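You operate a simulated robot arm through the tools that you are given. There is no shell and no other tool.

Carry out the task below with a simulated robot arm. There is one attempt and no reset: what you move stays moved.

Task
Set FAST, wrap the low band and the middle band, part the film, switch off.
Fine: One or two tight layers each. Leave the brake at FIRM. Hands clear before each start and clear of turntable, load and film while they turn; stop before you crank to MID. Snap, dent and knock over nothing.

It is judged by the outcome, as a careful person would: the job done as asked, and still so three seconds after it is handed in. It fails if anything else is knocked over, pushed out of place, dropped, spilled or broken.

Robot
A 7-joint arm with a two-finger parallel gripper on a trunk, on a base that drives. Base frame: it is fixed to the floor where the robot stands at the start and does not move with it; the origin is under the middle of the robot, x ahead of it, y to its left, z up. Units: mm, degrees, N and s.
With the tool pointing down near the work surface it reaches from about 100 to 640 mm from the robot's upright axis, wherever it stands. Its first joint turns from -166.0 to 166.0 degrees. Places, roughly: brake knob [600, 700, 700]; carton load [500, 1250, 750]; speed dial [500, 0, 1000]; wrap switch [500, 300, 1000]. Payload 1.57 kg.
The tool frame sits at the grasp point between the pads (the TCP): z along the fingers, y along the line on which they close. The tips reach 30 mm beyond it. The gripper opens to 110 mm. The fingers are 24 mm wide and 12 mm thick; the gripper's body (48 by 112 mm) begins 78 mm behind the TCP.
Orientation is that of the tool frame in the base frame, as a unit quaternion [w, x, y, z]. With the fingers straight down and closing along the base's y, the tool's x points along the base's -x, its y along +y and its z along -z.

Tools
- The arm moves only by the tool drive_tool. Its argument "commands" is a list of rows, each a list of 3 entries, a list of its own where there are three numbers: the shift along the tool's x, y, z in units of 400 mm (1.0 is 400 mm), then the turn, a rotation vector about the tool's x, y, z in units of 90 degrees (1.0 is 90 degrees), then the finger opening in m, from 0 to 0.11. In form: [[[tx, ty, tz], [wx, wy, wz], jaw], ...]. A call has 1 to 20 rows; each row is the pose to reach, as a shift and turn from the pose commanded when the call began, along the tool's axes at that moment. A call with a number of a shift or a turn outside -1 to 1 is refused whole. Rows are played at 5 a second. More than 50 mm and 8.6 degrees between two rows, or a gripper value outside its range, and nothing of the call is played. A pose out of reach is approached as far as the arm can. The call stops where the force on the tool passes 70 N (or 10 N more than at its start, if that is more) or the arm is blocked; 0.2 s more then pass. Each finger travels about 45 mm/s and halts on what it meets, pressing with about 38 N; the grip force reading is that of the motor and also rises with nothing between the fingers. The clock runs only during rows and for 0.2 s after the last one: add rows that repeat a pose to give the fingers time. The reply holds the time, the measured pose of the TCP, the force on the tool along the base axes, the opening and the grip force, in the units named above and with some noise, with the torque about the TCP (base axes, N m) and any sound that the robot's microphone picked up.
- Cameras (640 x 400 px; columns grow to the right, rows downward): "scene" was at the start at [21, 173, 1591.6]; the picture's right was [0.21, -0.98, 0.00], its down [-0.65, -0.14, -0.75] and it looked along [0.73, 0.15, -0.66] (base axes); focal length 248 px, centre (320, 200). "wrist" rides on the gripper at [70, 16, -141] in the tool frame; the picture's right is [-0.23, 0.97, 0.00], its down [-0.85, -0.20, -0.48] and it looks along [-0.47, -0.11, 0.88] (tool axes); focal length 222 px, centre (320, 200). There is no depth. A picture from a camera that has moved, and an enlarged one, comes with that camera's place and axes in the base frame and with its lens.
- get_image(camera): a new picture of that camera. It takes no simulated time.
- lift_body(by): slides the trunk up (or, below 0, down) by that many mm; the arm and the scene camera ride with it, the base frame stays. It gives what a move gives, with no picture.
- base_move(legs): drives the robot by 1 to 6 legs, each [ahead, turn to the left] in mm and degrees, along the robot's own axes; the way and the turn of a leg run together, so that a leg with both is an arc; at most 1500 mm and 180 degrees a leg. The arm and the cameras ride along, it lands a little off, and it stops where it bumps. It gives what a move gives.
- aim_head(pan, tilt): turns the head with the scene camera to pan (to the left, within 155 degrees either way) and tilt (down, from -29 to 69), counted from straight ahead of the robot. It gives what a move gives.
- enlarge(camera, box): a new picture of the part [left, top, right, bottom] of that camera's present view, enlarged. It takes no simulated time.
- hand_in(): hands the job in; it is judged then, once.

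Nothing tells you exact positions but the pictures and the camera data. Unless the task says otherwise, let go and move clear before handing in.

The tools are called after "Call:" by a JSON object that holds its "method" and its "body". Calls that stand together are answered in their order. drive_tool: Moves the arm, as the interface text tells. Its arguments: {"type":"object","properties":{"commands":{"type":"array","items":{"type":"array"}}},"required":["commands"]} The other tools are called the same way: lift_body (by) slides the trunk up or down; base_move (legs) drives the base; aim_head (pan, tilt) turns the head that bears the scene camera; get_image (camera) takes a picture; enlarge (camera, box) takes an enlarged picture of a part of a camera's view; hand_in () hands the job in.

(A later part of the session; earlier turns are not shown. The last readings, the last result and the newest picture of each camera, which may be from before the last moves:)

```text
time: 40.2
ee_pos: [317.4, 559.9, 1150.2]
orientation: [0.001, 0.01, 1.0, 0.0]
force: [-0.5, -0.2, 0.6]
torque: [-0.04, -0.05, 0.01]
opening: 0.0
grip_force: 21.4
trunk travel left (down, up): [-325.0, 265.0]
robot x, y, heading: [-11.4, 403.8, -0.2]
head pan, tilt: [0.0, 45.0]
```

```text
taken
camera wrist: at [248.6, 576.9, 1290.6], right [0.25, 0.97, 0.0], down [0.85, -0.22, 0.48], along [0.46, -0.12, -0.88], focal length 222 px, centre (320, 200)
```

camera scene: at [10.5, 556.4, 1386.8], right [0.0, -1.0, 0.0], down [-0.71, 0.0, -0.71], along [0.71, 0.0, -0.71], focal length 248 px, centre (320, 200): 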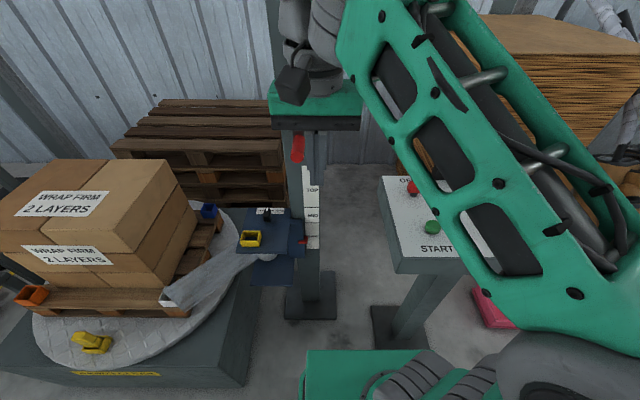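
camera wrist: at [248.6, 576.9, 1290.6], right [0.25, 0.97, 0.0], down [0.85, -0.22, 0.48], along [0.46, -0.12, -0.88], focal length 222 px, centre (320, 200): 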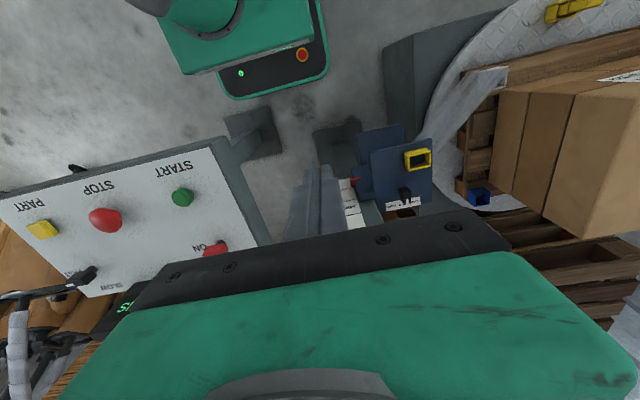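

I'm now at about [-11,404]. Next I move the closed fingers to hover above START ([367,298]).

Call:
{"method": "drive_tool", "body": {"commands": [[[-0.02, -0.11, 0.0], [0, 0, -0.002], 0.0], [[-0.045, -0.22, 0.0], [0, 0, -0.004], 0.0], [[-0.07, -0.33, 0.0], [0, 0, -0.006], 0.0], [[-0.09, -0.44, 0.03], [0, 0, -0.008], 0.0], [[-0.115, -0.54, 0.1], [0, 0, -0.01], 0.0], [[-0.138, -0.62, 0.19], [0, 0, -0.0127], 0.0], [[-0.138, -0.652, 0.28], [0, 0, -0.0127], 0.0], [[-0.138, -0.652, 0.35], [0, 0, -0.0127], 0.0], [[-0.138, -0.652, 0.35], [0, 0, -0.0127], 0.0]]}}

Call:
{"method": "get_image", "body": {"camera": "scene"}}

Call:
{"method": "get_image", "body": {"camera": "wrist"}}

```text
time: 42.2
ee_pos: [369.2, 296.0, 1010.1]
orientation: [-0.001, 0.0, 1.0, 0.0]
force: [-0.1, 0.4, -0.1]
torque: [0.0, -0.02, 0.0]
opening: 0.4
grip_force: 21.5
trunk travel left (down, up): [-325.0, 265.0]
robot x, y, heading: [-9.6, 400.6, -0.1]
head pan, tilt: [0.0, 45.0]
```

```text
taken
camera scene: at [10.6, 556.3, 1386.8], right [0.0, -1.0, 0.0], down [-0.71, 0.0, -0.71], along [0.71, 0.0, -0.71], focal length 248 px, centre (320, 200)
```

scene: 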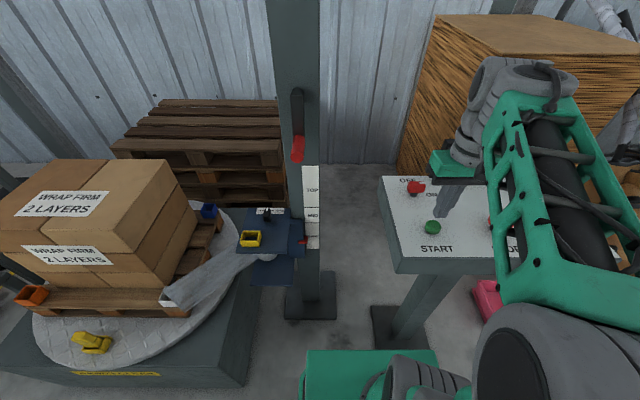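

```text
taken
camera wrist: at [299.4, 312.0, 1151.8], right [0.23, 0.97, 0.0], down [0.85, -0.2, 0.48], along [0.47, -0.11, -0.88], focal length 222 px, centre (320, 200)
```

wrist: 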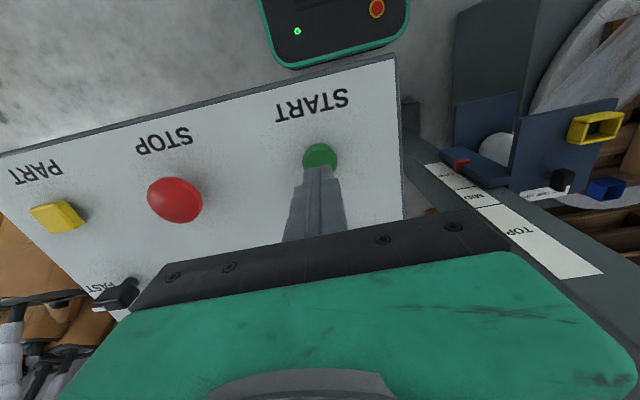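

START sits at about [363,297.5] with the hands and arm clear of the turntable. I'll press START straight down and lift again, then see how fast the table turns.

Call:
{"method": "drive_tool", "body": {"commands": [[[0.014, 0.004, 0.04], [0, 0, 0], 0.0], [[0.014, 0.004, 0.075], [0, 0, 0], 0.0], [[0.014, 0.004, 0.09], [0, 0, 0], 0.0], [[0.014, 0.004, 0.1025], [0, 0, 0], 0.0], [[0.014, 0.004, 0.1125], [0, 0, 0], 0.0]]}}

Call:
{"method": "get_image", "body": {"camera": "scene"}}

Call:
{"method": "enlarge", "body": {"camera": "wrist", "box": [240, 110, 400, 210]}}

```text
time: 43.5
ee_pos: [361.8, 299.1, 970.0]
orientation: [0.005, -0.002, 1.0, -0.002]
force: [1.6, 5.1, 46.9]
torque: [0.16, -0.09, -0.12]
opening: 0.0
grip_force: 21.0
trunk travel left (down, up): [-325.0, 265.0]
robot x, y, heading: [-8.4, 397.4, -0.4]
head pan, tilt: [0.0, 45.0]
heard: click
```

```text
taken
camera scene: at [8.6, 557.5, 1387.4], right [0.0, -1.0, 0.0], down [-0.71, 0.0, -0.71], along [0.71, 0.0, -0.71], focal length 248 px, centre (320, 200)
```

scene: 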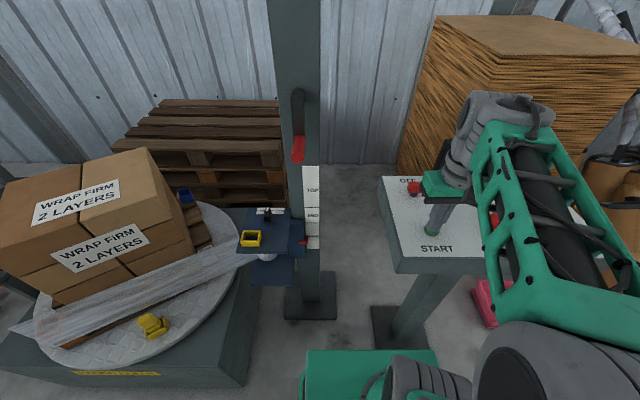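

```text
4.00 times, centred on (320, 160) of wrist
camera zoom: at [291.5, 316.3, 1110.0], right [0.23, 0.97, 0.0], down [0.85, -0.2, 0.49], along [0.48, -0.11, -0.87], focal length 888 px, centre (320, 360)
```

zoom: 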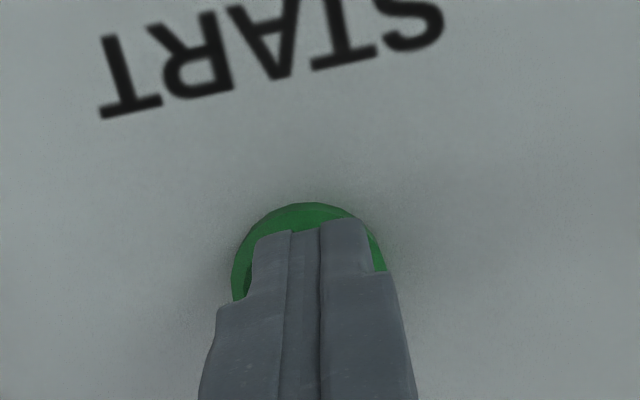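

START clicked and the table is turning (counter-clockwise, roughly 50°/s). I'll lift and move to hover over STOP.

Call:
{"method": "drive_tool", "body": {"commands": [[[0, 0, -0.06], [0, 0, 0], 0.0], [[0, 0, -0.1125], [0, 0, 0], 0.0], [[-0.01, -0.12, -0.1125], [0, 0, 0], 0.0], [[-0.02, -0.24, -0.1125], [0, 0, 0], 0.0], [[-0.025, -0.36, -0.1125], [0, 0, 0], 0.0], [[-0.025, -0.3725, -0.1125], [0, 0, 0], 0.0]]}}

Call:
{"method": "get_image", "body": {"camera": "scene"}}

Call:
{"method": "get_image", "body": {"camera": "wrist"}}

```text
time: 44.9
ee_pos: [374.4, 149.7, 1010.7]
orientation: [0.0, -0.001, 1.0, -0.001]
force: [0.5, -0.5, 0.3]
torque: [0.0, 0.02, -0.02]
opening: 0.0
grip_force: 21.2
trunk travel left (down, up): [-325.0, 265.0]
robot x, y, heading: [-11.0, 401.7, -0.4]
head pan, tilt: [0.0, 45.0]
```

```text
taken
camera scene: at [10.7, 555.9, 1386.8], right [0.0, -1.0, 0.0], down [-0.71, 0.0, -0.71], along [0.71, 0.0, -0.71], focal length 248 px, centre (320, 200)
```

scene: 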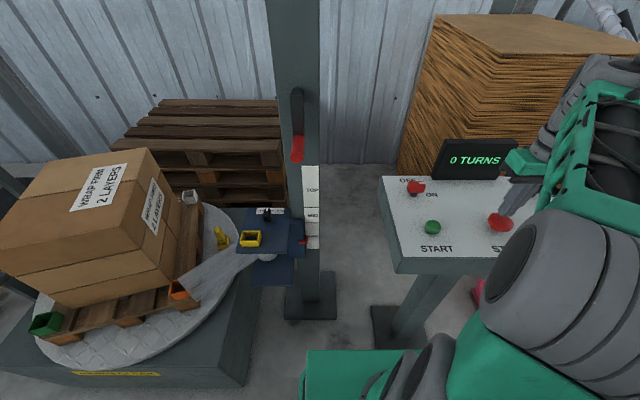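

```text
taken
camera wrist: at [304.3, 166.2, 1150.8], right [0.23, 0.97, 0.0], down [0.86, -0.2, 0.48], along [0.47, -0.11, -0.88], focal length 222 px, centre (320, 200)
```

wrist: 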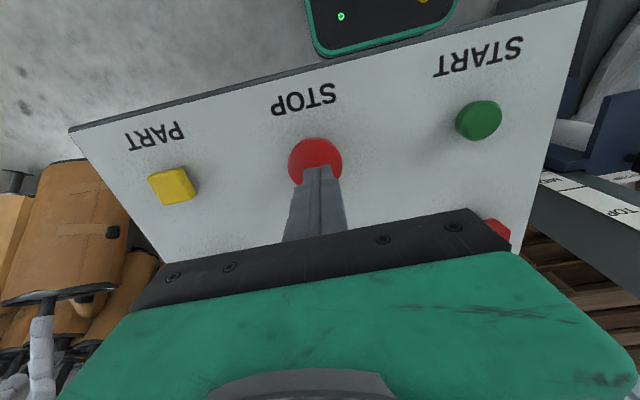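

The table turns about 50°/s with the display still on 0 turns; the orange corner has come about 95°. I hover over STOP and wait.

Call:
{"method": "drive_tool", "body": {"commands": [[[0.0125, -0.008, 0], [0, 0, 0], 0.0], [[0.0125, -0.008, 0], [0, 0, 0], 0.0], [[0.0125, -0.008, 0], [0, 0, 0], 0.0], [[0.0125, -0.008, 0], [0, 0, 0], 0.0], [[0.0125, -0.008, 0], [0, 0, 0], 0.0], [[0.0125, -0.008, 0], [0, 0, 0], 0.0], [[0.0125, -0.008, 0], [0, 0, 0], 0.0], [[0.0125, -0.008, 0], [0, 0, 0], 0.0], [[0.0125, -0.008, 0], [0, 0, 0], 0.0], [[0.0125, -0.008, 0], [0, 0, 0], 0.0], [[0.0125, -0.008, 0], [0, 0, 0], 0.0], [[0.0125, -0.008, 0], [0, 0, 0], 0.0], [[0.0125, -0.008, 0], [0, 0, 0], 0.0], [[0.0125, -0.008, 0], [0, 0, 0], 0.0], [[0.0125, -0.008, 0], [0, 0, 0], 0.0], [[0.0125, -0.008, 0], [0, 0, 0], 0.0], [[0.0125, -0.008, 0], [0, 0, 0], 0.0], [[0.0125, -0.008, 0], [0, 0, 0], 0.0]]}}

Call:
{"method": "get_image", "body": {"camera": "scene"}}

```text
time: 48.6
ee_pos: [368.0, 148.2, 1010.4]
orientation: [0.0, 0.0, 1.0, 0.0]
force: [-0.8, 0.6, -1.2]
torque: [0.07, -0.01, 0.02]
opening: 0.0
grip_force: 21.3
trunk travel left (down, up): [-325.0, 265.0]
robot x, y, heading: [-11.4, 399.9, -0.0]
head pan, tilt: [0.0, 45.0]
```

```text
taken
camera scene: at [10.6, 556.2, 1386.8], right [0.0, -1.0, 0.0], down [-0.71, 0.0, -0.71], along [0.71, 0.0, -0.71], focal length 248 px, centre (320, 200)
```

scene: 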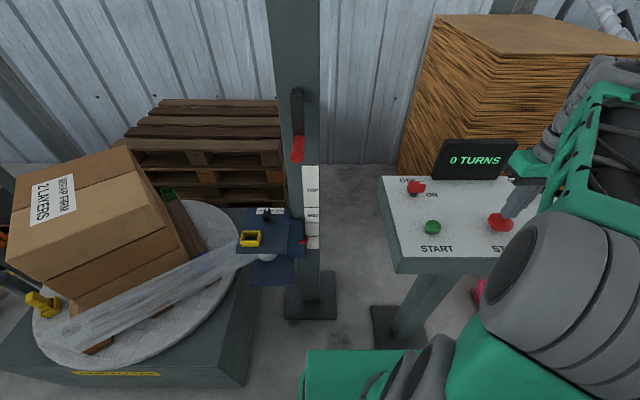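

The display still shows 0 and the load has come about 330° (≈64°/s). I'll wait a little over half a turn more before pressing STOP.

Call:
{"method": "drive_tool", "body": {"commands": [[[0, 0, 0], [0, 0, 0], 0.0], [[0, 0, 0], [0, 0, 0], 0.0], [[0, 0, 0], [0, 0, 0], 0.0], [[0, 0, 0], [0, 0, 0], 0.0], [[0, 0, 0], [0, 0, 0], 0.0], [[0, 0, 0], [0, 0, 0], 0.0], [[0, 0, 0], [0, 0, 0], 0.0], [[0, 0, 0], [0, 0, 0], 0.0], [[0, 0, 0], [0, 0, 0], 0.0], [[0, 0, 0], [0, 0, 0], 0.0], [[0, 0, 0], [0, 0, 0], 0.0]]}}

Call:
{"method": "get_image", "body": {"camera": "scene"}}

```text
time: 51.0
ee_pos: [368.3, 147.3, 1010.8]
orientation: [0.0, 0.0, 1.0, 0.001]
force: [-0.1, -0.1, 0.1]
torque: [-0.01, 0.01, -0.03]
opening: 0.2
grip_force: 21.5
trunk travel left (down, up): [-325.0, 265.0]
robot x, y, heading: [-11.6, 400.8, -0.1]
head pan, tilt: [0.0, 45.0]
```

```text
taken
camera scene: at [10.6, 556.2, 1386.8], right [0.0, -1.0, 0.0], down [-0.71, 0.0, -0.71], along [0.71, 0.0, -0.71], focal length 248 px, centre (320, 200)
```

scene: 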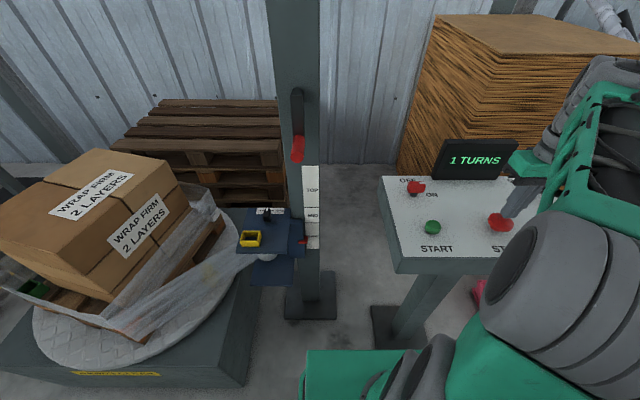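

The display reads 1 TURN and film goes on tightly; by projection the load is at about 435° at 54°/s. I'll wait 1.6 s more and then press STOP.

Call:
{"method": "drive_tool", "body": {"commands": [[[0, 0, 0], [0, 0, 0], 0.0], [[0, 0, 0], [0, 0, 0], 0.0], [[0, 0, 0], [0, 0, 0], 0.0], [[0, 0, 0], [0, 0, 0], 0.0], [[0, 0, 0], [0, 0, 0], 0.0], [[0, 0, 0], [0, 0, 0], 0.0], [[0, 0, 0], [0, 0, 0], 0.0], [[0, 0, 0], [0, 0, 0], 0.0], [[0, 0, 0.045], [0, 0, 0], 0.0], [[0, 0, 0.06], [0, 0, 0], 0.0], [[0, 0, 0.075], [0, 0, 0], 0.0], [[0, 0, 0.09], [0, 0, 0], 0.0]]}}

Call:
{"method": "get_image", "body": {"camera": "scene"}}

```text
time: 53.6
ee_pos: [367.9, 146.8, 982.6]
orientation: [0.007, -0.001, 1.0, -0.006]
force: [2.1, 1.5, 62.7]
torque: [0.05, 0.33, 0.09]
opening: 0.0
grip_force: 21.6
trunk travel left (down, up): [-325.0, 265.0]
robot x, y, heading: [-14.5, 401.3, -0.2]
head pan, tilt: [0.0, 45.0]
heard: click
```

```text
taken
camera scene: at [7.9, 558.5, 1387.5], right [0.0, -1.0, 0.0], down [-0.71, 0.0, -0.71], along [0.71, 0.0, -0.71], focal length 248 px, centre (320, 200)
```

scene: 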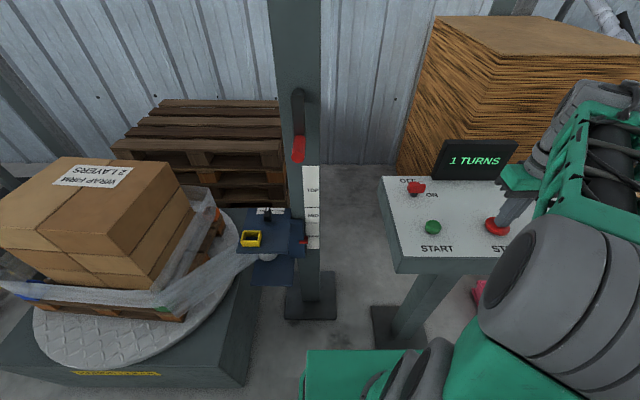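

STOP clicked, display 1 TURN. I'll lift off and check that the table is at rest.

Call:
{"method": "drive_tool", "body": {"commands": [[[0, 0, -0.06], [0, 0, 0], 0.0], [[0, 0, -0.12], [0, 0, 0], 0.0], [[0, 0, -0.12], [0, 0, 0], 0.0], [[0, 0, -0.12], [0, 0, 0], 0.0], [[0, 0, -0.12], [0, 0, 0], 0.0]]}}

Call:
{"method": "get_image", "body": {"camera": "scene"}}

Call:
{"method": "enlarge", "body": {"camera": "scene", "box": [0, 140, 320, 340]}}

Call:
{"method": "enlarge", "body": {"camera": "scene", "box": [230, 80, 350, 260]}}

```text
time: 54.9
ee_pos: [367.1, 144.4, 1021.6]
orientation: [0.0, 0.0, 1.0, 0.0]
force: [-0.1, -1.0, -0.1]
torque: [-0.01, -0.02, -0.01]
opening: 0.0
grip_force: 21.5
trunk travel left (down, up): [-325.0, 265.0]
robot x, y, heading: [-10.7, 404.0, -0.1]
head pan, tilt: [0.0, 45.0]
```

```text
taken
camera scene: at [10.6, 556.2, 1386.8], right [0.0, -1.0, 0.0], down [-0.71, 0.0, -0.71], along [0.71, 0.0, -0.71], focal length 248 px, centre (320, 200)
```

scene: 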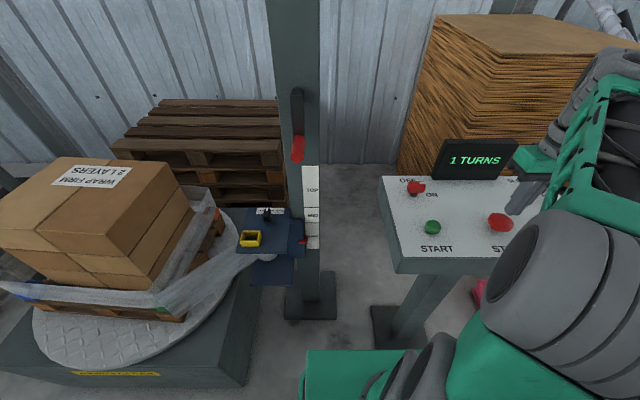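

```text
2.00 times, centred on (160, 240) of scene
camera zoom: at [10.6, 556.2, 1386.8], right [0.0, -1.0, 0.0], down [-0.71, 0.0, -0.71], along [0.71, 0.0, -0.71], focal length 496 px, centre (640, 120)
```

zoom: 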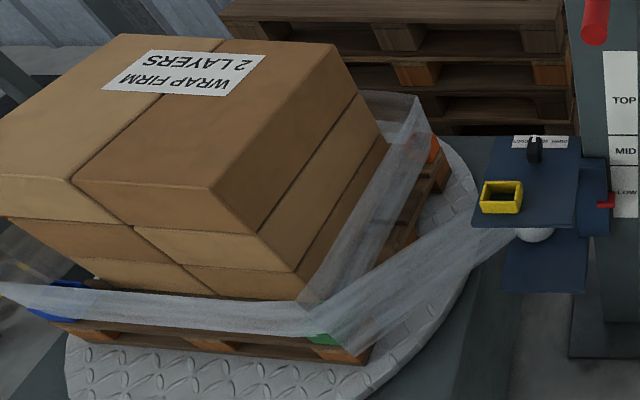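

```text
2.22 times, centred on (290, 170) of scene
camera zoom: at [10.6, 556.2, 1386.8], right [0.0, -1.0, 0.0], down [-0.71, 0.0, -0.71], along [0.71, 0.0, -0.71], focal length 552 px, centre (387, 267)
```

zoom: 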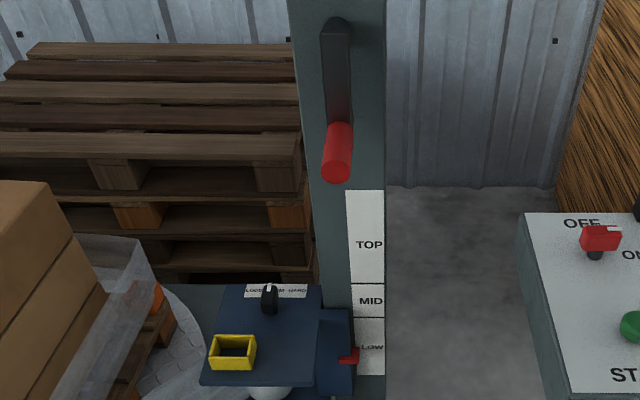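

The table is at rest at about 1.5 turns. The crank hangs straight down: handle axis at y≈606, z≈1068, x 471–542; hub at about [560,605,1168], radius ≈100. I'll lift away from the desk and go round to the crank.

Call:
{"method": "drive_tool", "body": {"commands": [[[0, 0, -0.11], [0, 0, 0], 0.0], [[0, 0, -0.22], [0, 0, 0], 0.0], [[0, 0, -0.33], [0, 0, 0], 0.0], [[0.01, 0.05, -0.42], [0, 0, 0], 0.0], [[0.02, 0.16, -0.44], [0, 0, 0], 0.0], [[0.03, 0.27, -0.44], [0, 0, 0], 0.01], [[0.045, 0.38, -0.44], [0, 0, 0], 0.02], [[0.06, 0.5, -0.44], [0, 0, 0], 0.03], [[0.075, 0.62, -0.44], [0, 0, 0], 0.04], [[0.09, 0.74, -0.44], [0, 0, 0], 0.05], [[0.09, 0.86, -0.44], [0, 0, 0], 0.06], [[0.09, 0.98, -0.44], [0, 0, 0], 0.07], [[0.09, 1.0, -0.44], [0, 0, 0], 0.07]]}}

Call:
{"method": "drive_tool", "body": {"commands": [[[0, 0.06, 0], [0, -0.09, 0], 0.07], [[0, 0.12, 0], [0, -0.18, 0], 0.07], [[0, 0.15, 0], [0, -0.27, 0], 0.07], [[0, 0.15, 0], [0, -0.36, 0], 0.07], [[0, 0.15, 0], [0, -0.45, 0], 0.07], [[0, 0.15, 0], [0, -0.5, 0], 0.07], [[0, 0.15, 0], [0, -0.5, 0], 0.07]]}}

Call:
{"method": "get_image", "body": {"camera": "scene"}}

Call:
{"method": "get_image", "body": {"camera": "wrist"}}

```text
time: 56.1
ee_pos: [360.3, 212.0, 1179.9]
orientation: [0.004, -0.011, 1.0, -0.003]
force: [8.0, -6.5, -14.3]
torque: [0.56, 0.03, 0.25]
opening: 10.1
grip_force: 0.1
out of reach, approached as far as the arm can: row 4, 5, 6
trunk travel left (down, up): [-325.0, 265.0]
robot x, y, heading: [-10.0, 403.3, -0.6]
head pan, tilt: [0.0, 45.0]
stopped in row 6: the force on the tool passed its limit at 105 N (the readings are from after the stop); the commanded pose is now the measured one
```

```text
time: 57.9
ee_pos: [395.0, 278.5, 1146.3]
orientation: [0.355, -0.026, 0.934, 0.018]
force: [-0.4, 0.0, -0.2]
torque: [0.01, -0.02, 0.02]
opening: 70.2
grip_force: 0.0
trunk travel left (down, up): [-325.0, 265.0]
robot x, y, heading: [-10.8, 402.0, -0.2]
head pan, tilt: [0.0, 45.0]
stopped in row 7: the arm was blocked; the commanded pose is now the measured one
```

```text
taken
camera scene: at [29.3, 552.3, 1373.7], right [0.0, -1.0, 0.0], down [-0.72, 0.0, -0.7], along [0.7, 0.0, -0.72], focal length 248 px, centre (320, 200)
```

scene: 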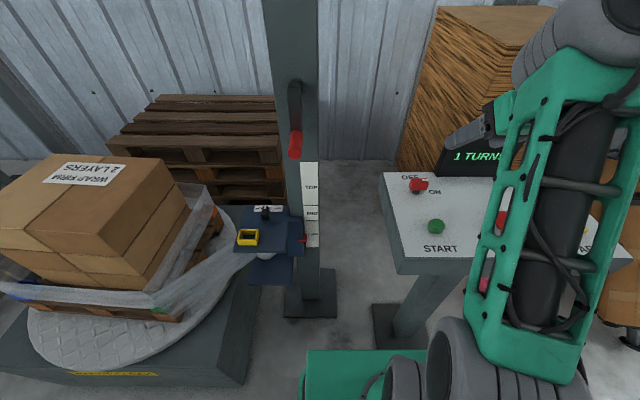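

```text
taken
camera wrist: at [248.6, 284.4, 1204.6], right [0.11, 0.98, 0.17], down [0.33, -0.19, 0.92], along [0.94, -0.04, -0.35], focal length 222 px, centre (320, 200)
```

wrist: 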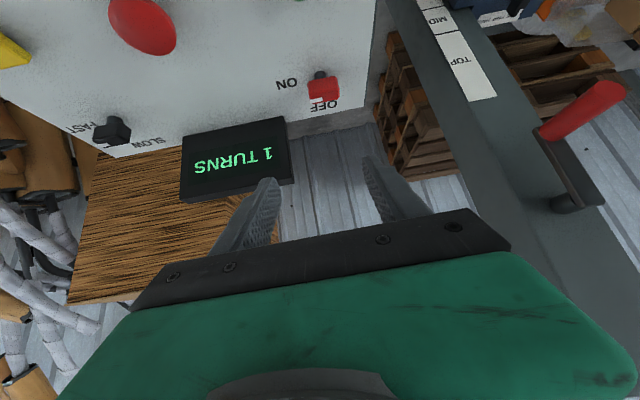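

The arm met its own upper body because it was too high near the trunk. I'll level the tool again while going lower, then raise the trunk so the crank height becomes comfortable.

Call:
{"method": "drive_tool", "body": {"commands": [[[0.033, 0, 0.037], [0, 0.0, 0], 0.07], [[0.066, 0, 0.075], [0, 0.0, 0], 0.07], [[0.1, 0, 0.11], [0, 0.09, 0], 0.07], [[0.133, 0, 0.15], [0, 0.18, 0], 0.07], [[0.133, 0, 0.15], [0, 0.27, 0], 0.07], [[0.133, 0, 0.15], [0, 0.36, 0], 0.07], [[0.133, 0, 0.15], [0, 0.46, 0], 0.07], [[0.133, 0, 0.15], [0, 0.46, 0], 0.07]]}}

Call:
{"method": "get_image", "body": {"camera": "scene"}}

```text
refused: row 7 steps farther than a row can; nothing moved
```

```text
taken
camera scene: at [29.3, 552.3, 1373.7], right [0.0, -1.0, 0.0], down [-0.72, 0.0, -0.7], along [0.7, 0.0, -0.72], focal length 248 px, centre (320, 200)
```

scene: 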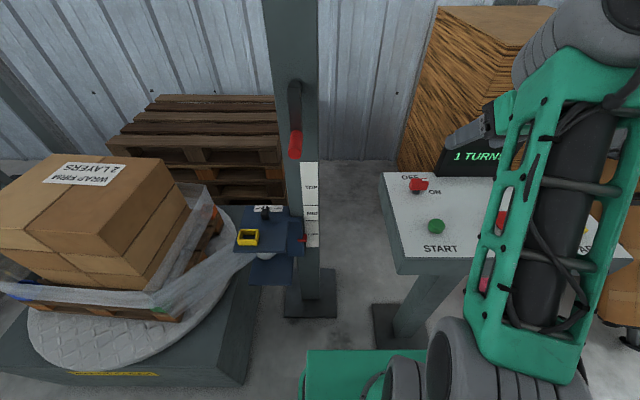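

Call:
{"method": "drive_tool", "body": {"commands": [[[0.033, 0, 0.037], [0, 0.0, 0], 0.07], [[0.066, 0, 0.075], [0, 0.0, 0], 0.07], [[0.1, 0, 0.11], [0, 0.09, 0], 0.07], [[0.133, 0, 0.15], [0, 0.18, 0], 0.07], [[0.133, 0, 0.15], [0, 0.27, 0], 0.07], [[0.133, 0, 0.15], [0, 0.36, 0], 0.07], [[0.133, 0, 0.15], [0, 0.45, 0], 0.07], [[0.133, 0, 0.15], [0, 0.46, 0], 0.07]]}}

Call:
{"method": "get_image", "body": {"camera": "scene"}}

```text
time: 59.7
ee_pos: [378.8, 283.4, 1082.4]
orientation: [0.011, -0.033, 0.999, 0.007]
force: [0.5, 0.0, 0.0]
torque: [0.05, 0.02, 0.02]
opening: 70.0
grip_force: 0.1
out of reach, approached as far as the arm can: row 1, 2
trunk travel left (down, up): [-325.0, 265.0]
robot x, y, heading: [-11.2, 399.0, -0.3]
head pan, tilt: [0.0, 45.0]
```

```text
taken
camera scene: at [10.8, 555.8, 1386.9], right [0.0, -1.0, 0.0], down [-0.71, 0.0, -0.71], along [0.71, 0.0, -0.71], focal length 248 px, centre (320, 200)
```

scene: 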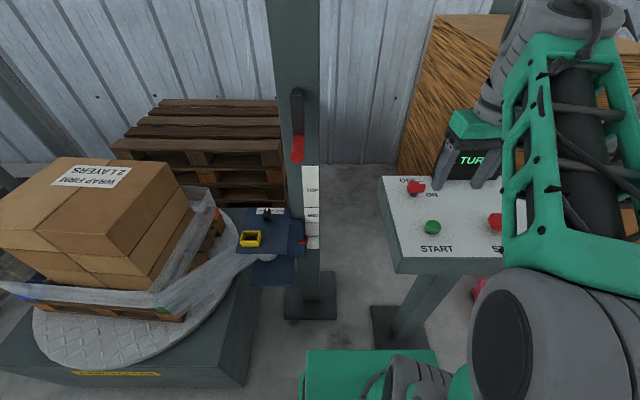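

Good, the head is back to normal. Now I raise the trunk 170 mm and move left in front of the crank at a relatively low arm posture.

Call:
{"method": "lift_body", "body": {"by": 170}}

Call:
{"method": "drive_tool", "body": {"commands": [[[0.02, 0.1, 0.02], [0, -0.003, 0.008], 0.07], [[0.04, 0.2, 0.03], [0, -0.006, 0.016], 0.07], [[0.06, 0.3, 0.03], [0, -0.009, 0.024], 0.07], [[0.07, 0.4, 0.03], [0, -0.012, 0.034], 0.07], [[0.07, 0.5, 0.03], [0, -0.014, 0.042], 0.07], [[0.07, 0.6, 0.03], [0, -0.014, 0.042], 0.07], [[0.07, 0.7, 0.03], [0, -0.014, 0.042], 0.07], [[0.07, 0.75, 0.03], [0, -0.014, 0.042], 0.07], [[0.07, 0.75, 0.03], [0, -0.014, 0.042], 0.07]]}}

Call:
{"method": "get_image", "body": {"camera": "scene"}}

Call:
{"method": "get_image", "body": {"camera": "wrist"}}

```text
time: 61.6
ee_pos: [378.8, 283.1, 1253.6]
orientation: [0.01, -0.033, 0.999, 0.005]
force: [-0.8, -0.2, 0.6]
torque: [0.01, 0.01, 0.01]
opening: 70.2
grip_force: 0.1
trunk travel left (down, up): [-495.0, 95.0]
robot x, y, heading: [-12.0, 401.6, -0.2]
head pan, tilt: [0.0, 45.0]
```

```text
time: 63.6
ee_pos: [330.8, 583.9, 1244.4]
orientation: [0.022, 0.0, 1.0, 0.006]
force: [0.5, 0.3, -0.4]
torque: [-0.01, 0.01, -0.02]
opening: 70.1
grip_force: 0.1
trunk travel left (down, up): [-495.0, 95.0]
robot x, y, heading: [-10.0, 401.2, -0.0]
head pan, tilt: [0.0, 45.0]
```

```text
taken
camera scene: at [10.5, 556.4, 1556.8], right [0.0, -1.0, 0.0], down [-0.71, 0.0, -0.71], along [0.71, 0.0, -0.71], focal length 248 px, centre (320, 200)
```

scene: 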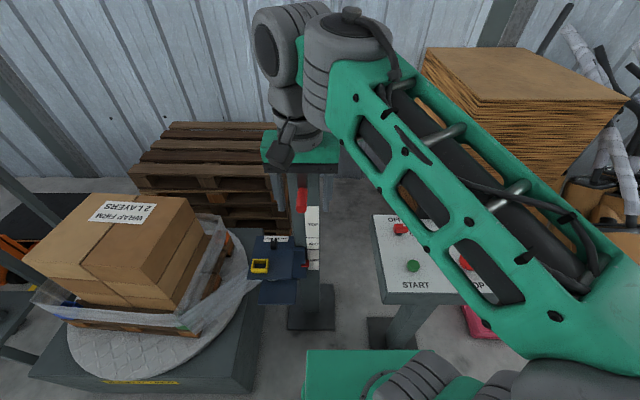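

```text
taken
camera wrist: at [255.5, 598.4, 1381.5], right [0.23, 0.97, 0.02], down [0.83, -0.21, 0.51], along [0.5, -0.1, -0.86], focal length 222 px, centre (320, 200)
```

wrist: 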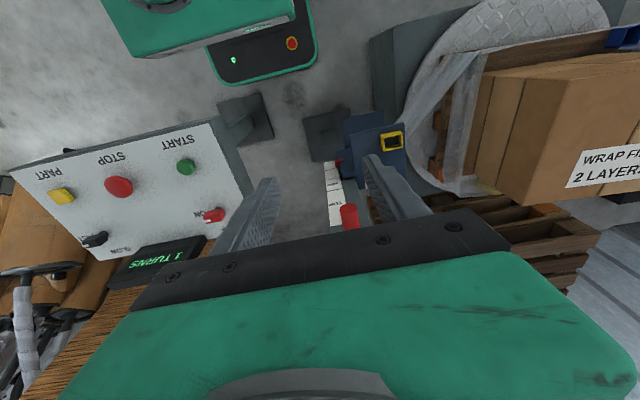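

I'll move forward to just before the handle and pitch the tool about 35° forward so that the hand clears the hub.

Call:
{"method": "drive_tool", "body": {"commands": [[[-0.08, 0.02, 0.04], [0.004, 0, 0], 0.07], [[-0.16, 0.04, 0.08], [0.008, -0.05, 0], 0.07], [[-0.243, 0.055, 0.12], [0.008, -0.12, 0], 0.07], [[-0.243, 0.055, 0.12], [0.008, -0.2, 0], 0.07], [[-0.243, 0.055, 0.12], [0.008, -0.28, 0], 0.07], [[-0.243, 0.055, 0.12], [0.008, -0.36, 0], 0.07], [[-0.243, 0.055, 0.12], [0.008, -0.36, 0], 0.07]]}}

Call:
{"method": "get_image", "body": {"camera": "scene"}}

Call:
{"method": "get_image", "body": {"camera": "wrist"}}

```text
time: 65.2
ee_pos: [399.9, 599.7, 1262.1]
orientation: [0.296, 0.002, 0.955, -0.001]
force: [1.0, -0.9, 0.4]
torque: [0.0, -0.02, 0.02]
opening: 70.2
grip_force: 0.1
out of reach, approached as far as the arm can: row 5, 6, 7
trunk travel left (down, up): [-495.0, 95.0]
robot x, y, heading: [-10.2, 403.2, -0.3]
head pan, tilt: [0.0, 45.0]
```

```text
taken
camera scene: at [10.5, 556.3, 1556.8], right [0.0, -1.0, 0.0], down [-0.71, 0.0, -0.71], along [0.71, 0.0, -0.71], focal length 248 px, centre (320, 200)
```

scene: 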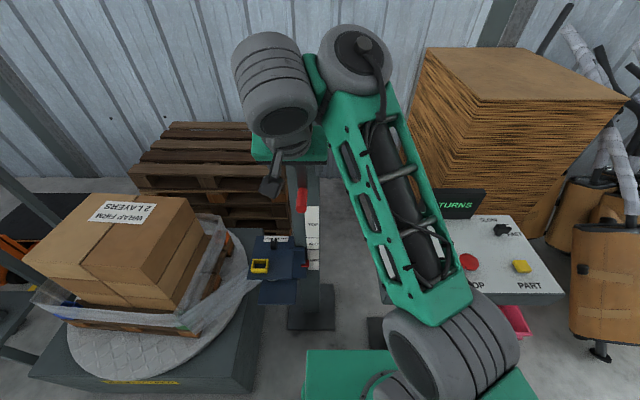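

```text
taken
camera wrist: at [262.6, 615.4, 1337.7], right [0.19, 0.97, 0.13], down [0.43, -0.2, 0.88], along [0.88, -0.11, -0.46], focal length 222 px, centre (320, 200)
```

wrist: 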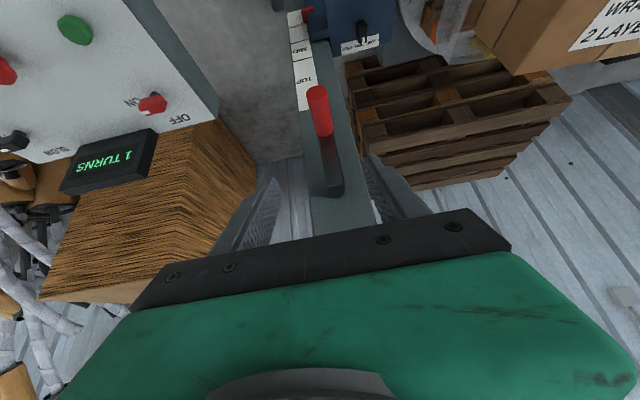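

Pitching that far folds the arm too much here, so I'll reduce the pitch to about 15° and come to the waypoint in front of the handle.

Call:
{"method": "drive_tool", "body": {"commands": [[[0, 0, 0], [0, 0.08, 0], 0.07], [[0.005, 0.005, 0.04], [0, 0.16, 0], 0.07], [[0.01, 0.01, 0.08], [0, 0.21, 0], 0.07], [[0.02, 0.015, 0.13], [0, 0.21, 0], 0.07], [[0.026, 0.015, 0.17], [0, 0.21, 0], 0.07], [[0.026, 0.015, 0.17], [0, 0.21, 0], 0.07]]}}

Call:
{"method": "get_image", "body": {"camera": "scene"}}

Call:
{"method": "get_image", "body": {"camera": "wrist"}}

```text
time: 66.6
ee_pos: [431.9, 604.9, 1197.3]
orientation: [0.139, 0.003, 0.99, 0.0]
force: [0.1, 0.4, -0.6]
torque: [0.0, 0.03, -0.03]
opening: 70.2
grip_force: 0.1
trunk travel left (down, up): [-495.0, 95.0]
robot x, y, heading: [-12.0, 397.9, 0.1]
head pan, tilt: [0.0, 45.0]
```

```text
taken
camera scene: at [10.6, 556.3, 1556.8], right [0.0, -1.0, 0.0], down [-0.71, 0.0, -0.71], along [0.71, 0.0, -0.71], focal length 248 px, centre (320, 200)
```

scene: 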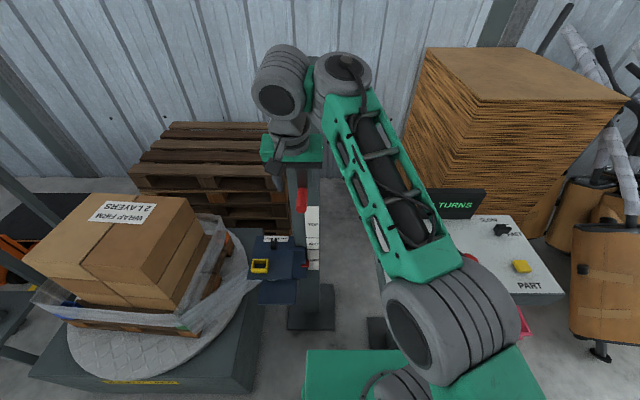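

```text
taken
camera wrist: at [326.1, 621.4, 1312.9], right [0.22, 0.97, 0.06], down [0.69, -0.2, 0.69], along [0.69, -0.11, -0.72], focal length 222 px, centre (320, 200)
```

wrist: 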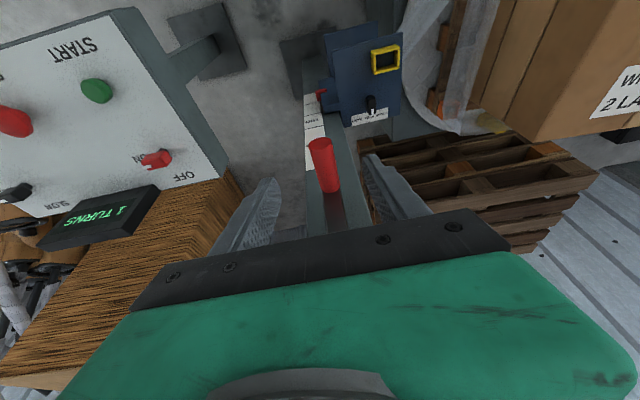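

The handle tip is exactly where I computed, between the open fingers. I'll descend so the fingers straddle the handle at about [492,605,1072].

Call:
{"method": "drive_tool", "body": {"commands": [[[-0.015, 0, 0.085], [0, 0, 0], 0.07], [[-0.03, 0, 0.17], [0, 0, 0], 0.07], [[-0.045, 0, 0.255], [0, 0, 0], 0.07], [[-0.058, 0, 0.342], [0, 0, 0], 0.07], [[-0.058, 0, 0.342], [0, 0, 0], 0.07]]}}

Call:
{"method": "get_image", "body": {"camera": "wrist"}}

Call:
{"method": "enlarge", "body": {"camera": "scene", "box": [200, 100, 400, 300]}}

```text
time: 67.8
ee_pos: [453.8, 590.5, 1128.6]
orientation: [0.136, 0.002, 0.991, 0.001]
force: [0.3, 0.6, 0.0]
torque: [0.01, -0.01, -0.02]
opening: 70.0
grip_force: 0.1
out of reach, approached as far as the arm can: row 2, 3, 4, 5
trunk travel left (down, up): [-495.0, 95.0]
robot x, y, heading: [-8.8, 399.1, -0.2]
head pan, tilt: [0.0, 45.0]
```

```text
taken
camera wrist: at [349.1, 607.1, 1244.2], right [0.22, 0.97, 0.06], down [0.69, -0.2, 0.69], along [0.69, -0.11, -0.72], focal length 222 px, centre (320, 200)
```

wrist: 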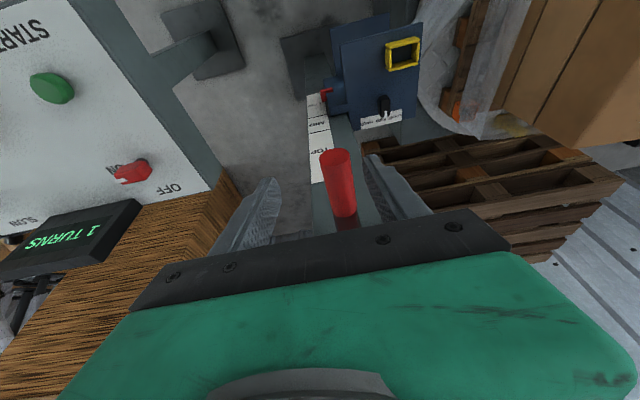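

```text
2.00 times, centred on (300, 200) of scene
camera zoom: at [10.6, 556.4, 1556.8], right [0.0, -1.0, 0.0], down [-0.71, 0.0, -0.71], along [0.71, 0.0, -0.71], focal length 496 px, centre (360, 200)
```

zoom: 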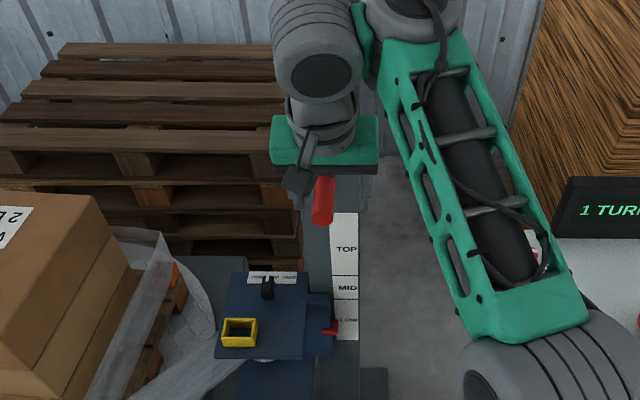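

The arm can't get lower from this trunk height, so I'll back off slightly, lower the trunk by 80 mm and then go forward to the handle.

Call:
{"method": "drive_tool", "body": {"commands": [[[0.034, 0.037, -0.1], [0, 0, 0], 0.07], [[0.034, 0.037, -0.1], [0, 0, 0], 0.07]]}}

Call:
{"method": "lift_body", "body": {"by": -85}}

Call:
{"method": "get_image", "body": {"camera": "wrist"}}

Call:
{"method": "get_image", "body": {"camera": "scene"}}

```text
time: 68.4
ee_pos: [430.8, 606.9, 1162.5]
orientation: [0.139, 0.002, 0.99, 0.001]
force: [0.1, 0.2, 0.0]
torque: [0.01, -0.04, 0.0]
opening: 70.0
grip_force: 0.0
trunk travel left (down, up): [-495.0, 95.0]
robot x, y, heading: [-11.2, 399.7, -0.0]
head pan, tilt: [0.0, 45.0]
```

```text
time: 69.7
ee_pos: [430.3, 606.8, 1077.2]
orientation: [0.14, 0.002, 0.99, 0.002]
force: [0.0, 0.1, -0.8]
torque: [-0.01, 0.02, -0.02]
opening: 69.9
grip_force: 0.1
trunk travel left (down, up): [-410.0, 180.0]
robot x, y, heading: [-8.7, 397.4, -0.0]
head pan, tilt: [0.0, 45.0]
```

```text
taken
camera wrist: at [324.9, 623.7, 1192.6], right [0.22, 0.97, 0.06], down [0.69, -0.2, 0.69], along [0.69, -0.11, -0.72], focal length 222 px, centre (320, 200)
```

wrist: 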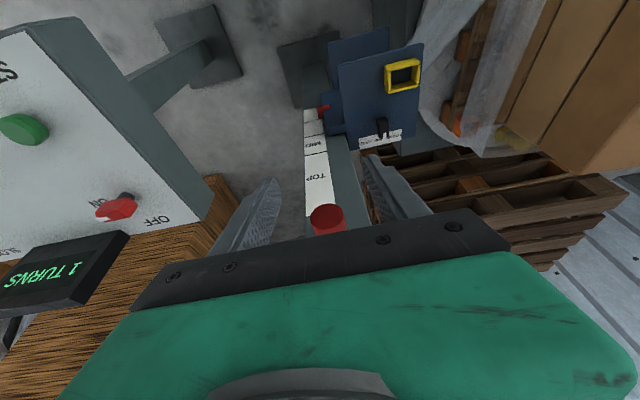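

```text
taken
camera scene: at [10.5, 556.3, 1471.8], right [0.0, -1.0, 0.0], down [-0.71, 0.0, -0.71], along [0.71, 0.0, -0.71], focal length 248 px, centre (320, 200)
```

scene: 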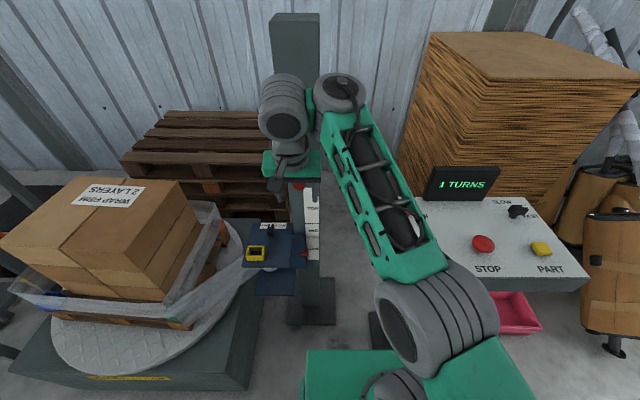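

The handle tip is straight ahead of the open fingers. I'll move forward to straddle it.

Call:
{"method": "drive_tool", "body": {"commands": [[[-0.05, -0.002, 0.022], [0, 0, 0], 0.07], [[-0.1, -0.004, 0.044], [0, 0, 0], 0.07], [[-0.143, -0.004, 0.064], [0, 0, 0], 0.07], [[-0.143, -0.004, 0.064], [0, 0, 0], 0.07]]}}

Call:
{"method": "get_image", "body": {"camera": "wrist"}}

Call:
{"method": "enlarge", "body": {"camera": "scene", "box": [220, 60, 380, 300]}}

```text
time: 70.7
ee_pos: [493.9, 607.4, 1068.6]
orientation: [0.139, 0.002, 0.99, 0.0]
force: [-0.8, -0.1, -0.4]
torque: [-0.01, 0.01, 0.0]
opening: 70.0
grip_force: 0.1
trunk travel left (down, up): [-410.0, 180.0]
robot x, y, heading: [-11.7, 400.5, -0.2]
head pan, tilt: [0.0, 45.0]
```

```text
taken
camera wrist: at [387.7, 622.7, 1183.8], right [0.22, 0.97, 0.06], down [0.69, -0.2, 0.69], along [0.69, -0.11, -0.72], focal length 222 px, centre (320, 200)
```

wrist: 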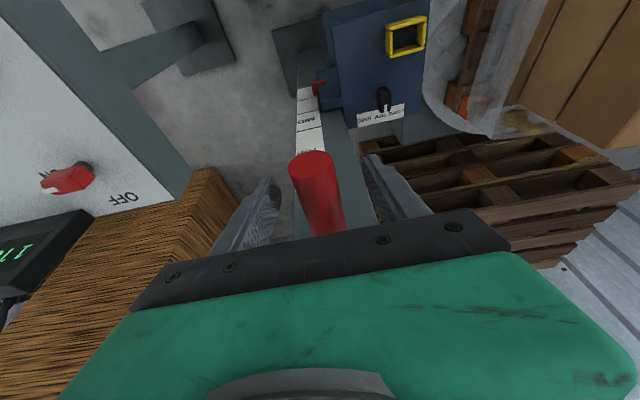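

```text
1.67 times, centred on (300, 180) of scene
camera zoom: at [10.8, 556.4, 1471.8], right [0.0, -1.0, 0.0], down [-0.71, 0.0, -0.71], along [0.71, 0.0, -0.71], focal length 414 px, centre (353, 233)
```

zoom: 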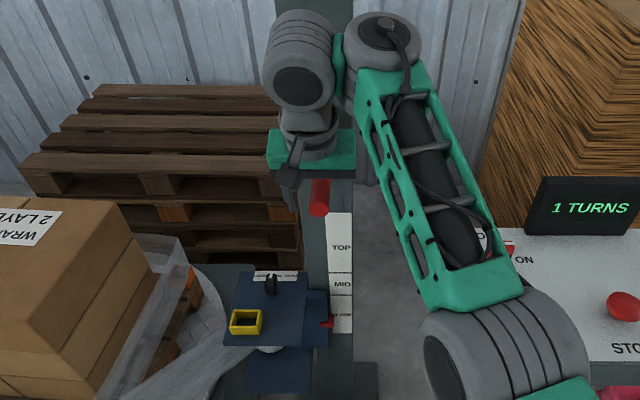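

The fingers straddle the handle. I'll close on it.

Call:
{"method": "drive_tool", "body": {"commands": [[[0, 0, 0], [0, 0, 0], 0.05], [[0, 0, 0], [0, 0, 0], 0.035], [[0, 0, 0], [0, 0, 0], 0.025], [[0, 0, 0], [0, 0, 0], 0.02], [[0, 0, 0], [0, 0, 0], 0.02]]}}

Call:
{"method": "enlarge", "body": {"camera": "wrist", "box": [200, 60, 440, 240]}}

```text
time: 71.8
ee_pos: [492.2, 606.3, 1067.2]
orientation: [0.138, 0.002, 0.99, 0.001]
force: [-0.6, -2.0, -1.7]
torque: [0.08, 0.02, -0.32]
opening: 29.7
grip_force: 35.0
trunk travel left (down, up): [-410.0, 180.0]
robot x, y, heading: [-6.8, 398.3, -0.3]
head pan, tilt: [0.0, 45.0]
```

```text
2.22 times, centred on (320, 150) of wrist
camera zoom: at [387.4, 622.4, 1183.8], right [0.22, 0.97, 0.06], down [0.69, -0.2, 0.69], along [0.69, -0.11, -0.72], focal length 494 px, centre (320, 311)
```

zoom: 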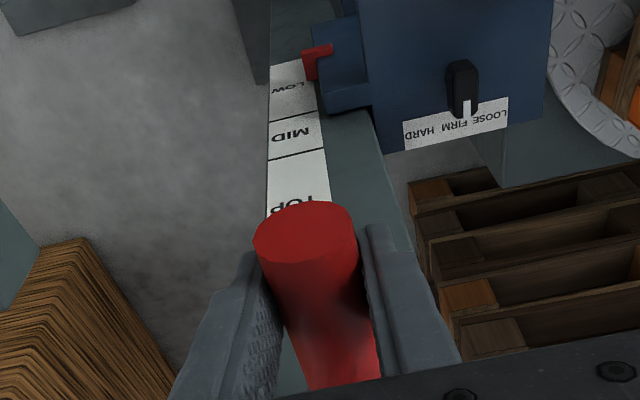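

Firmly gripped (30 mm handle), and the brake knob is plainly at FIRM. I'll try turning the crank 30° clockwise (handle toward +y) and watch the red pointer.

Call:
{"method": "drive_tool", "body": {"commands": [[[-0.001, 0.0434, -0.0036], [0, 0, 0], 0.02], [[-0.0041, 0.0855, -0.0145], [0, 0, 0], 0.02], [[-0.0092, 0.125, -0.0322], [0, 0, 0], 0.02], [[-0.0092, 0.125, -0.0322], [0, 0, 0], 0.02]]}}

Call:
{"method": "enlarge", "body": {"camera": "wrist", "box": [200, 60, 440, 240]}}

Call:
{"method": "enlarge", "body": {"camera": "scene", "box": [220, 60, 380, 300]}}

```text
time: 72.8
ee_pos: [493.3, 656.4, 1081.9]
orientation: [0.14, 0.0, 0.99, 0.002]
force: [2.9, -2.6, 7.3]
torque: [-0.06, 0.0, -0.2]
opening: 29.8
grip_force: 20.2
trunk travel left (down, up): [-410.0, 180.0]
robot x, y, heading: [-6.3, 399.0, -0.1]
head pan, tilt: [0.0, 45.0]
```

```text
2.22 times, centred on (320, 150) of wrist
camera zoom: at [387.7, 673.3, 1197.8], right [0.22, 0.97, 0.07], down [0.69, -0.2, 0.7], along [0.69, -0.11, -0.72], focal length 494 px, centre (320, 311)
```

zoom: 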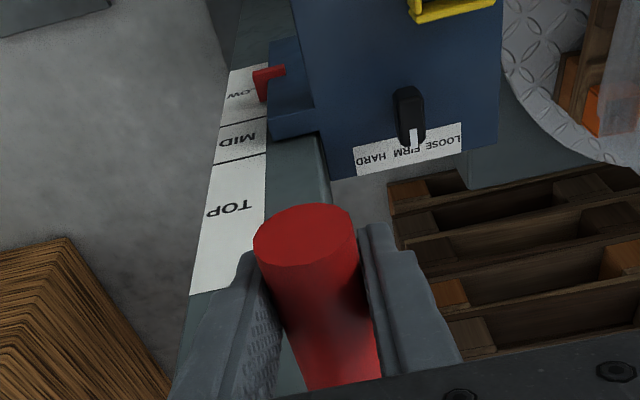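

```text
1.67 times, centred on (300, 180) of scene
camera zoom: at [10.6, 555.8, 1472.0], right [0.0, -1.0, 0.0], down [-0.71, 0.0, -0.71], along [0.71, 0.0, -0.71], focal length 414 px, centre (353, 233)
```

zoom: 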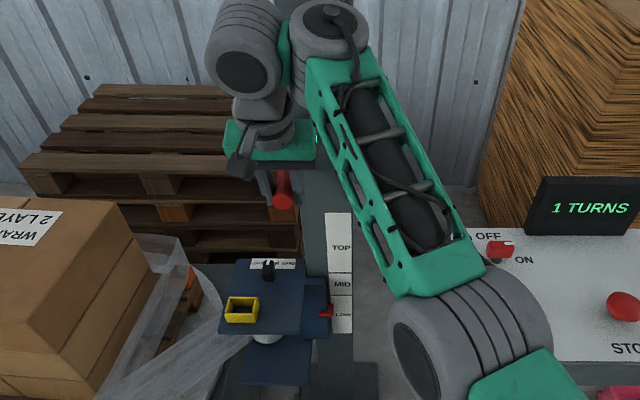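

The carriage rose about 40 mm for 30°, so clockwise is right, and MID should be near 90°. I'll continue to about 70° and compare the pointer.

Call:
{"method": "drive_tool", "body": {"commands": [[[-0.0069, 0.0357, -0.024], [0, 0, 0], 0.02], [[-0.0154, 0.0665, -0.0535], [0, 0, 0], 0.02], [[-0.0252, 0.0915, -0.0878], [0, 0, 0], 0.02], [[-0.0361, 0.11, -0.1258], [0, 0, 0], 0.02], [[-0.0361, 0.11, -0.1258], [0, 0, 0], 0.02]]}}

Call:
{"method": "enlarge", "body": {"camera": "wrist", "box": [200, 60, 440, 240]}}

Call:
{"method": "enlarge", "body": {"camera": "scene", "box": [220, 60, 380, 300]}}

```text
time: 74.0
ee_pos: [495.7, 697.0, 1134.1]
orientation: [0.139, 0.003, 0.99, 0.002]
force: [6.9, -19.6, -1.1]
torque: [0.33, 0.47, -0.17]
opening: 29.6
grip_force: 39.0
trunk travel left (down, up): [-410.0, 180.0]
robot x, y, heading: [-6.7, 403.3, -0.4]
head pan, tilt: [0.0, 45.0]
```

```text
2.22 times, centred on (320, 150) of wrist
camera zoom: at [389.1, 713.3, 1250.6], right [0.22, 0.97, 0.07], down [0.69, -0.21, 0.69], along [0.69, -0.11, -0.72], focal length 494 px, centre (320, 311)
```

zoom: 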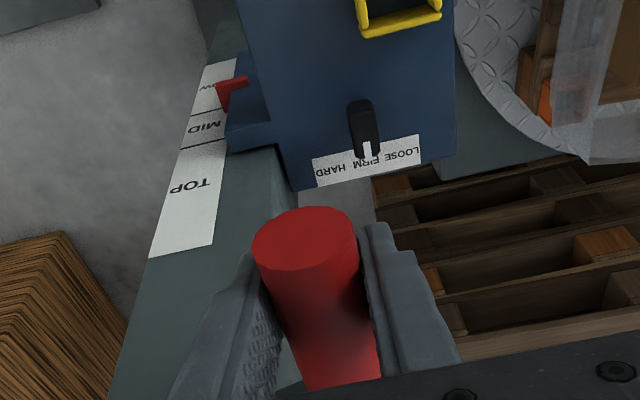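

```text
1.67 times, centred on (300, 180) of scene
camera zoom: at [12.1, 553.2, 1472.2], right [-0.01, -1.0, 0.0], down [-0.71, 0.01, -0.71], along [0.71, 0.0, -0.71], focal length 414 px, centre (353, 233)
```

zoom: 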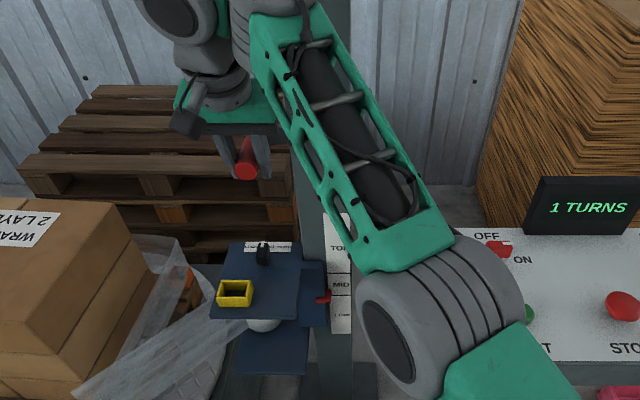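

The pointer is at the LOW/MID boundary at 70° (z≈708); the middle of the MID field needs about 25–30° more. I'll continue to about 93° and look.

Call:
{"method": "drive_tool", "body": {"commands": [[[-0.0116, 0.0025, -0.0404], [0, 0, 0], 0.02], [[-0.0236, 0.006, -0.0822], [0, 0, 0], 0.02], [[-0.028, 0.005, -0.098], [0, 0, 0], 0.02], [[-0.028, 0.005, -0.098], [0, 0, 0], 0.02]]}}

Call:
{"method": "enlarge", "body": {"camera": "wrist", "box": [200, 60, 440, 240]}}

Call:
{"method": "enlarge", "body": {"camera": "scene", "box": [220, 60, 380, 300]}}

```text
time: 75.0
ee_pos: [494.2, 699.4, 1173.2]
orientation: [0.138, 0.002, 0.99, 0.002]
force: [2.6, -19.1, -10.3]
torque: [0.37, 0.69, -0.21]
opening: 29.8
grip_force: 38.7
trunk travel left (down, up): [-410.0, 180.0]
robot x, y, heading: [-8.7, 401.2, -0.2]
head pan, tilt: [0.0, 45.0]
```

```text
2.22 times, centred on (320, 150) of wrist
camera zoom: at [388.8, 715.4, 1289.4], right [0.22, 0.97, 0.06], down [0.69, -0.2, 0.69], along [0.69, -0.11, -0.72], focal length 494 px, centre (320, 311)
```

zoom: 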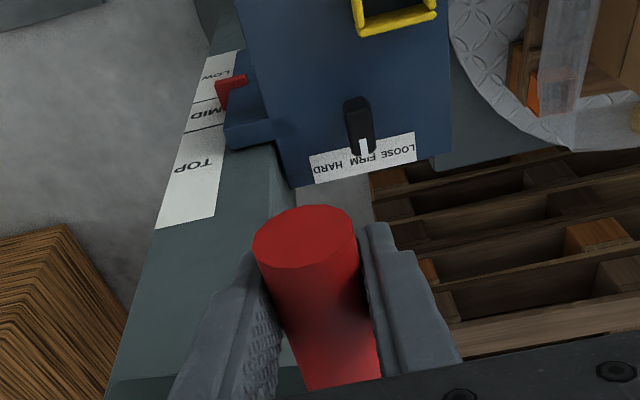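

```text
1.67 times, centred on (300, 180) of scene
camera zoom: at [11.7, 553.6, 1472.0], right [0.0, -1.0, 0.0], down [-0.71, 0.0, -0.71], along [0.71, 0.0, -0.71], focal length 414 px, centre (353, 233)
```

zoom: 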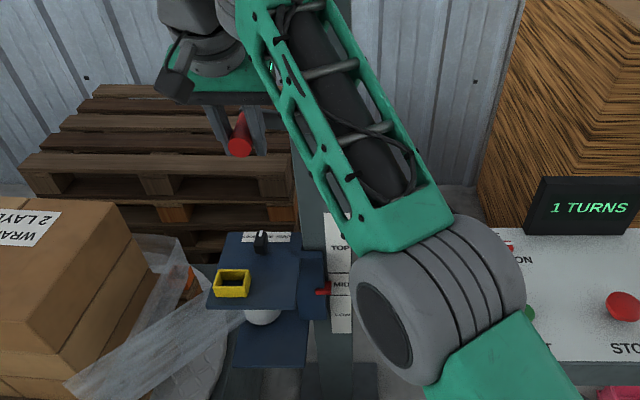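

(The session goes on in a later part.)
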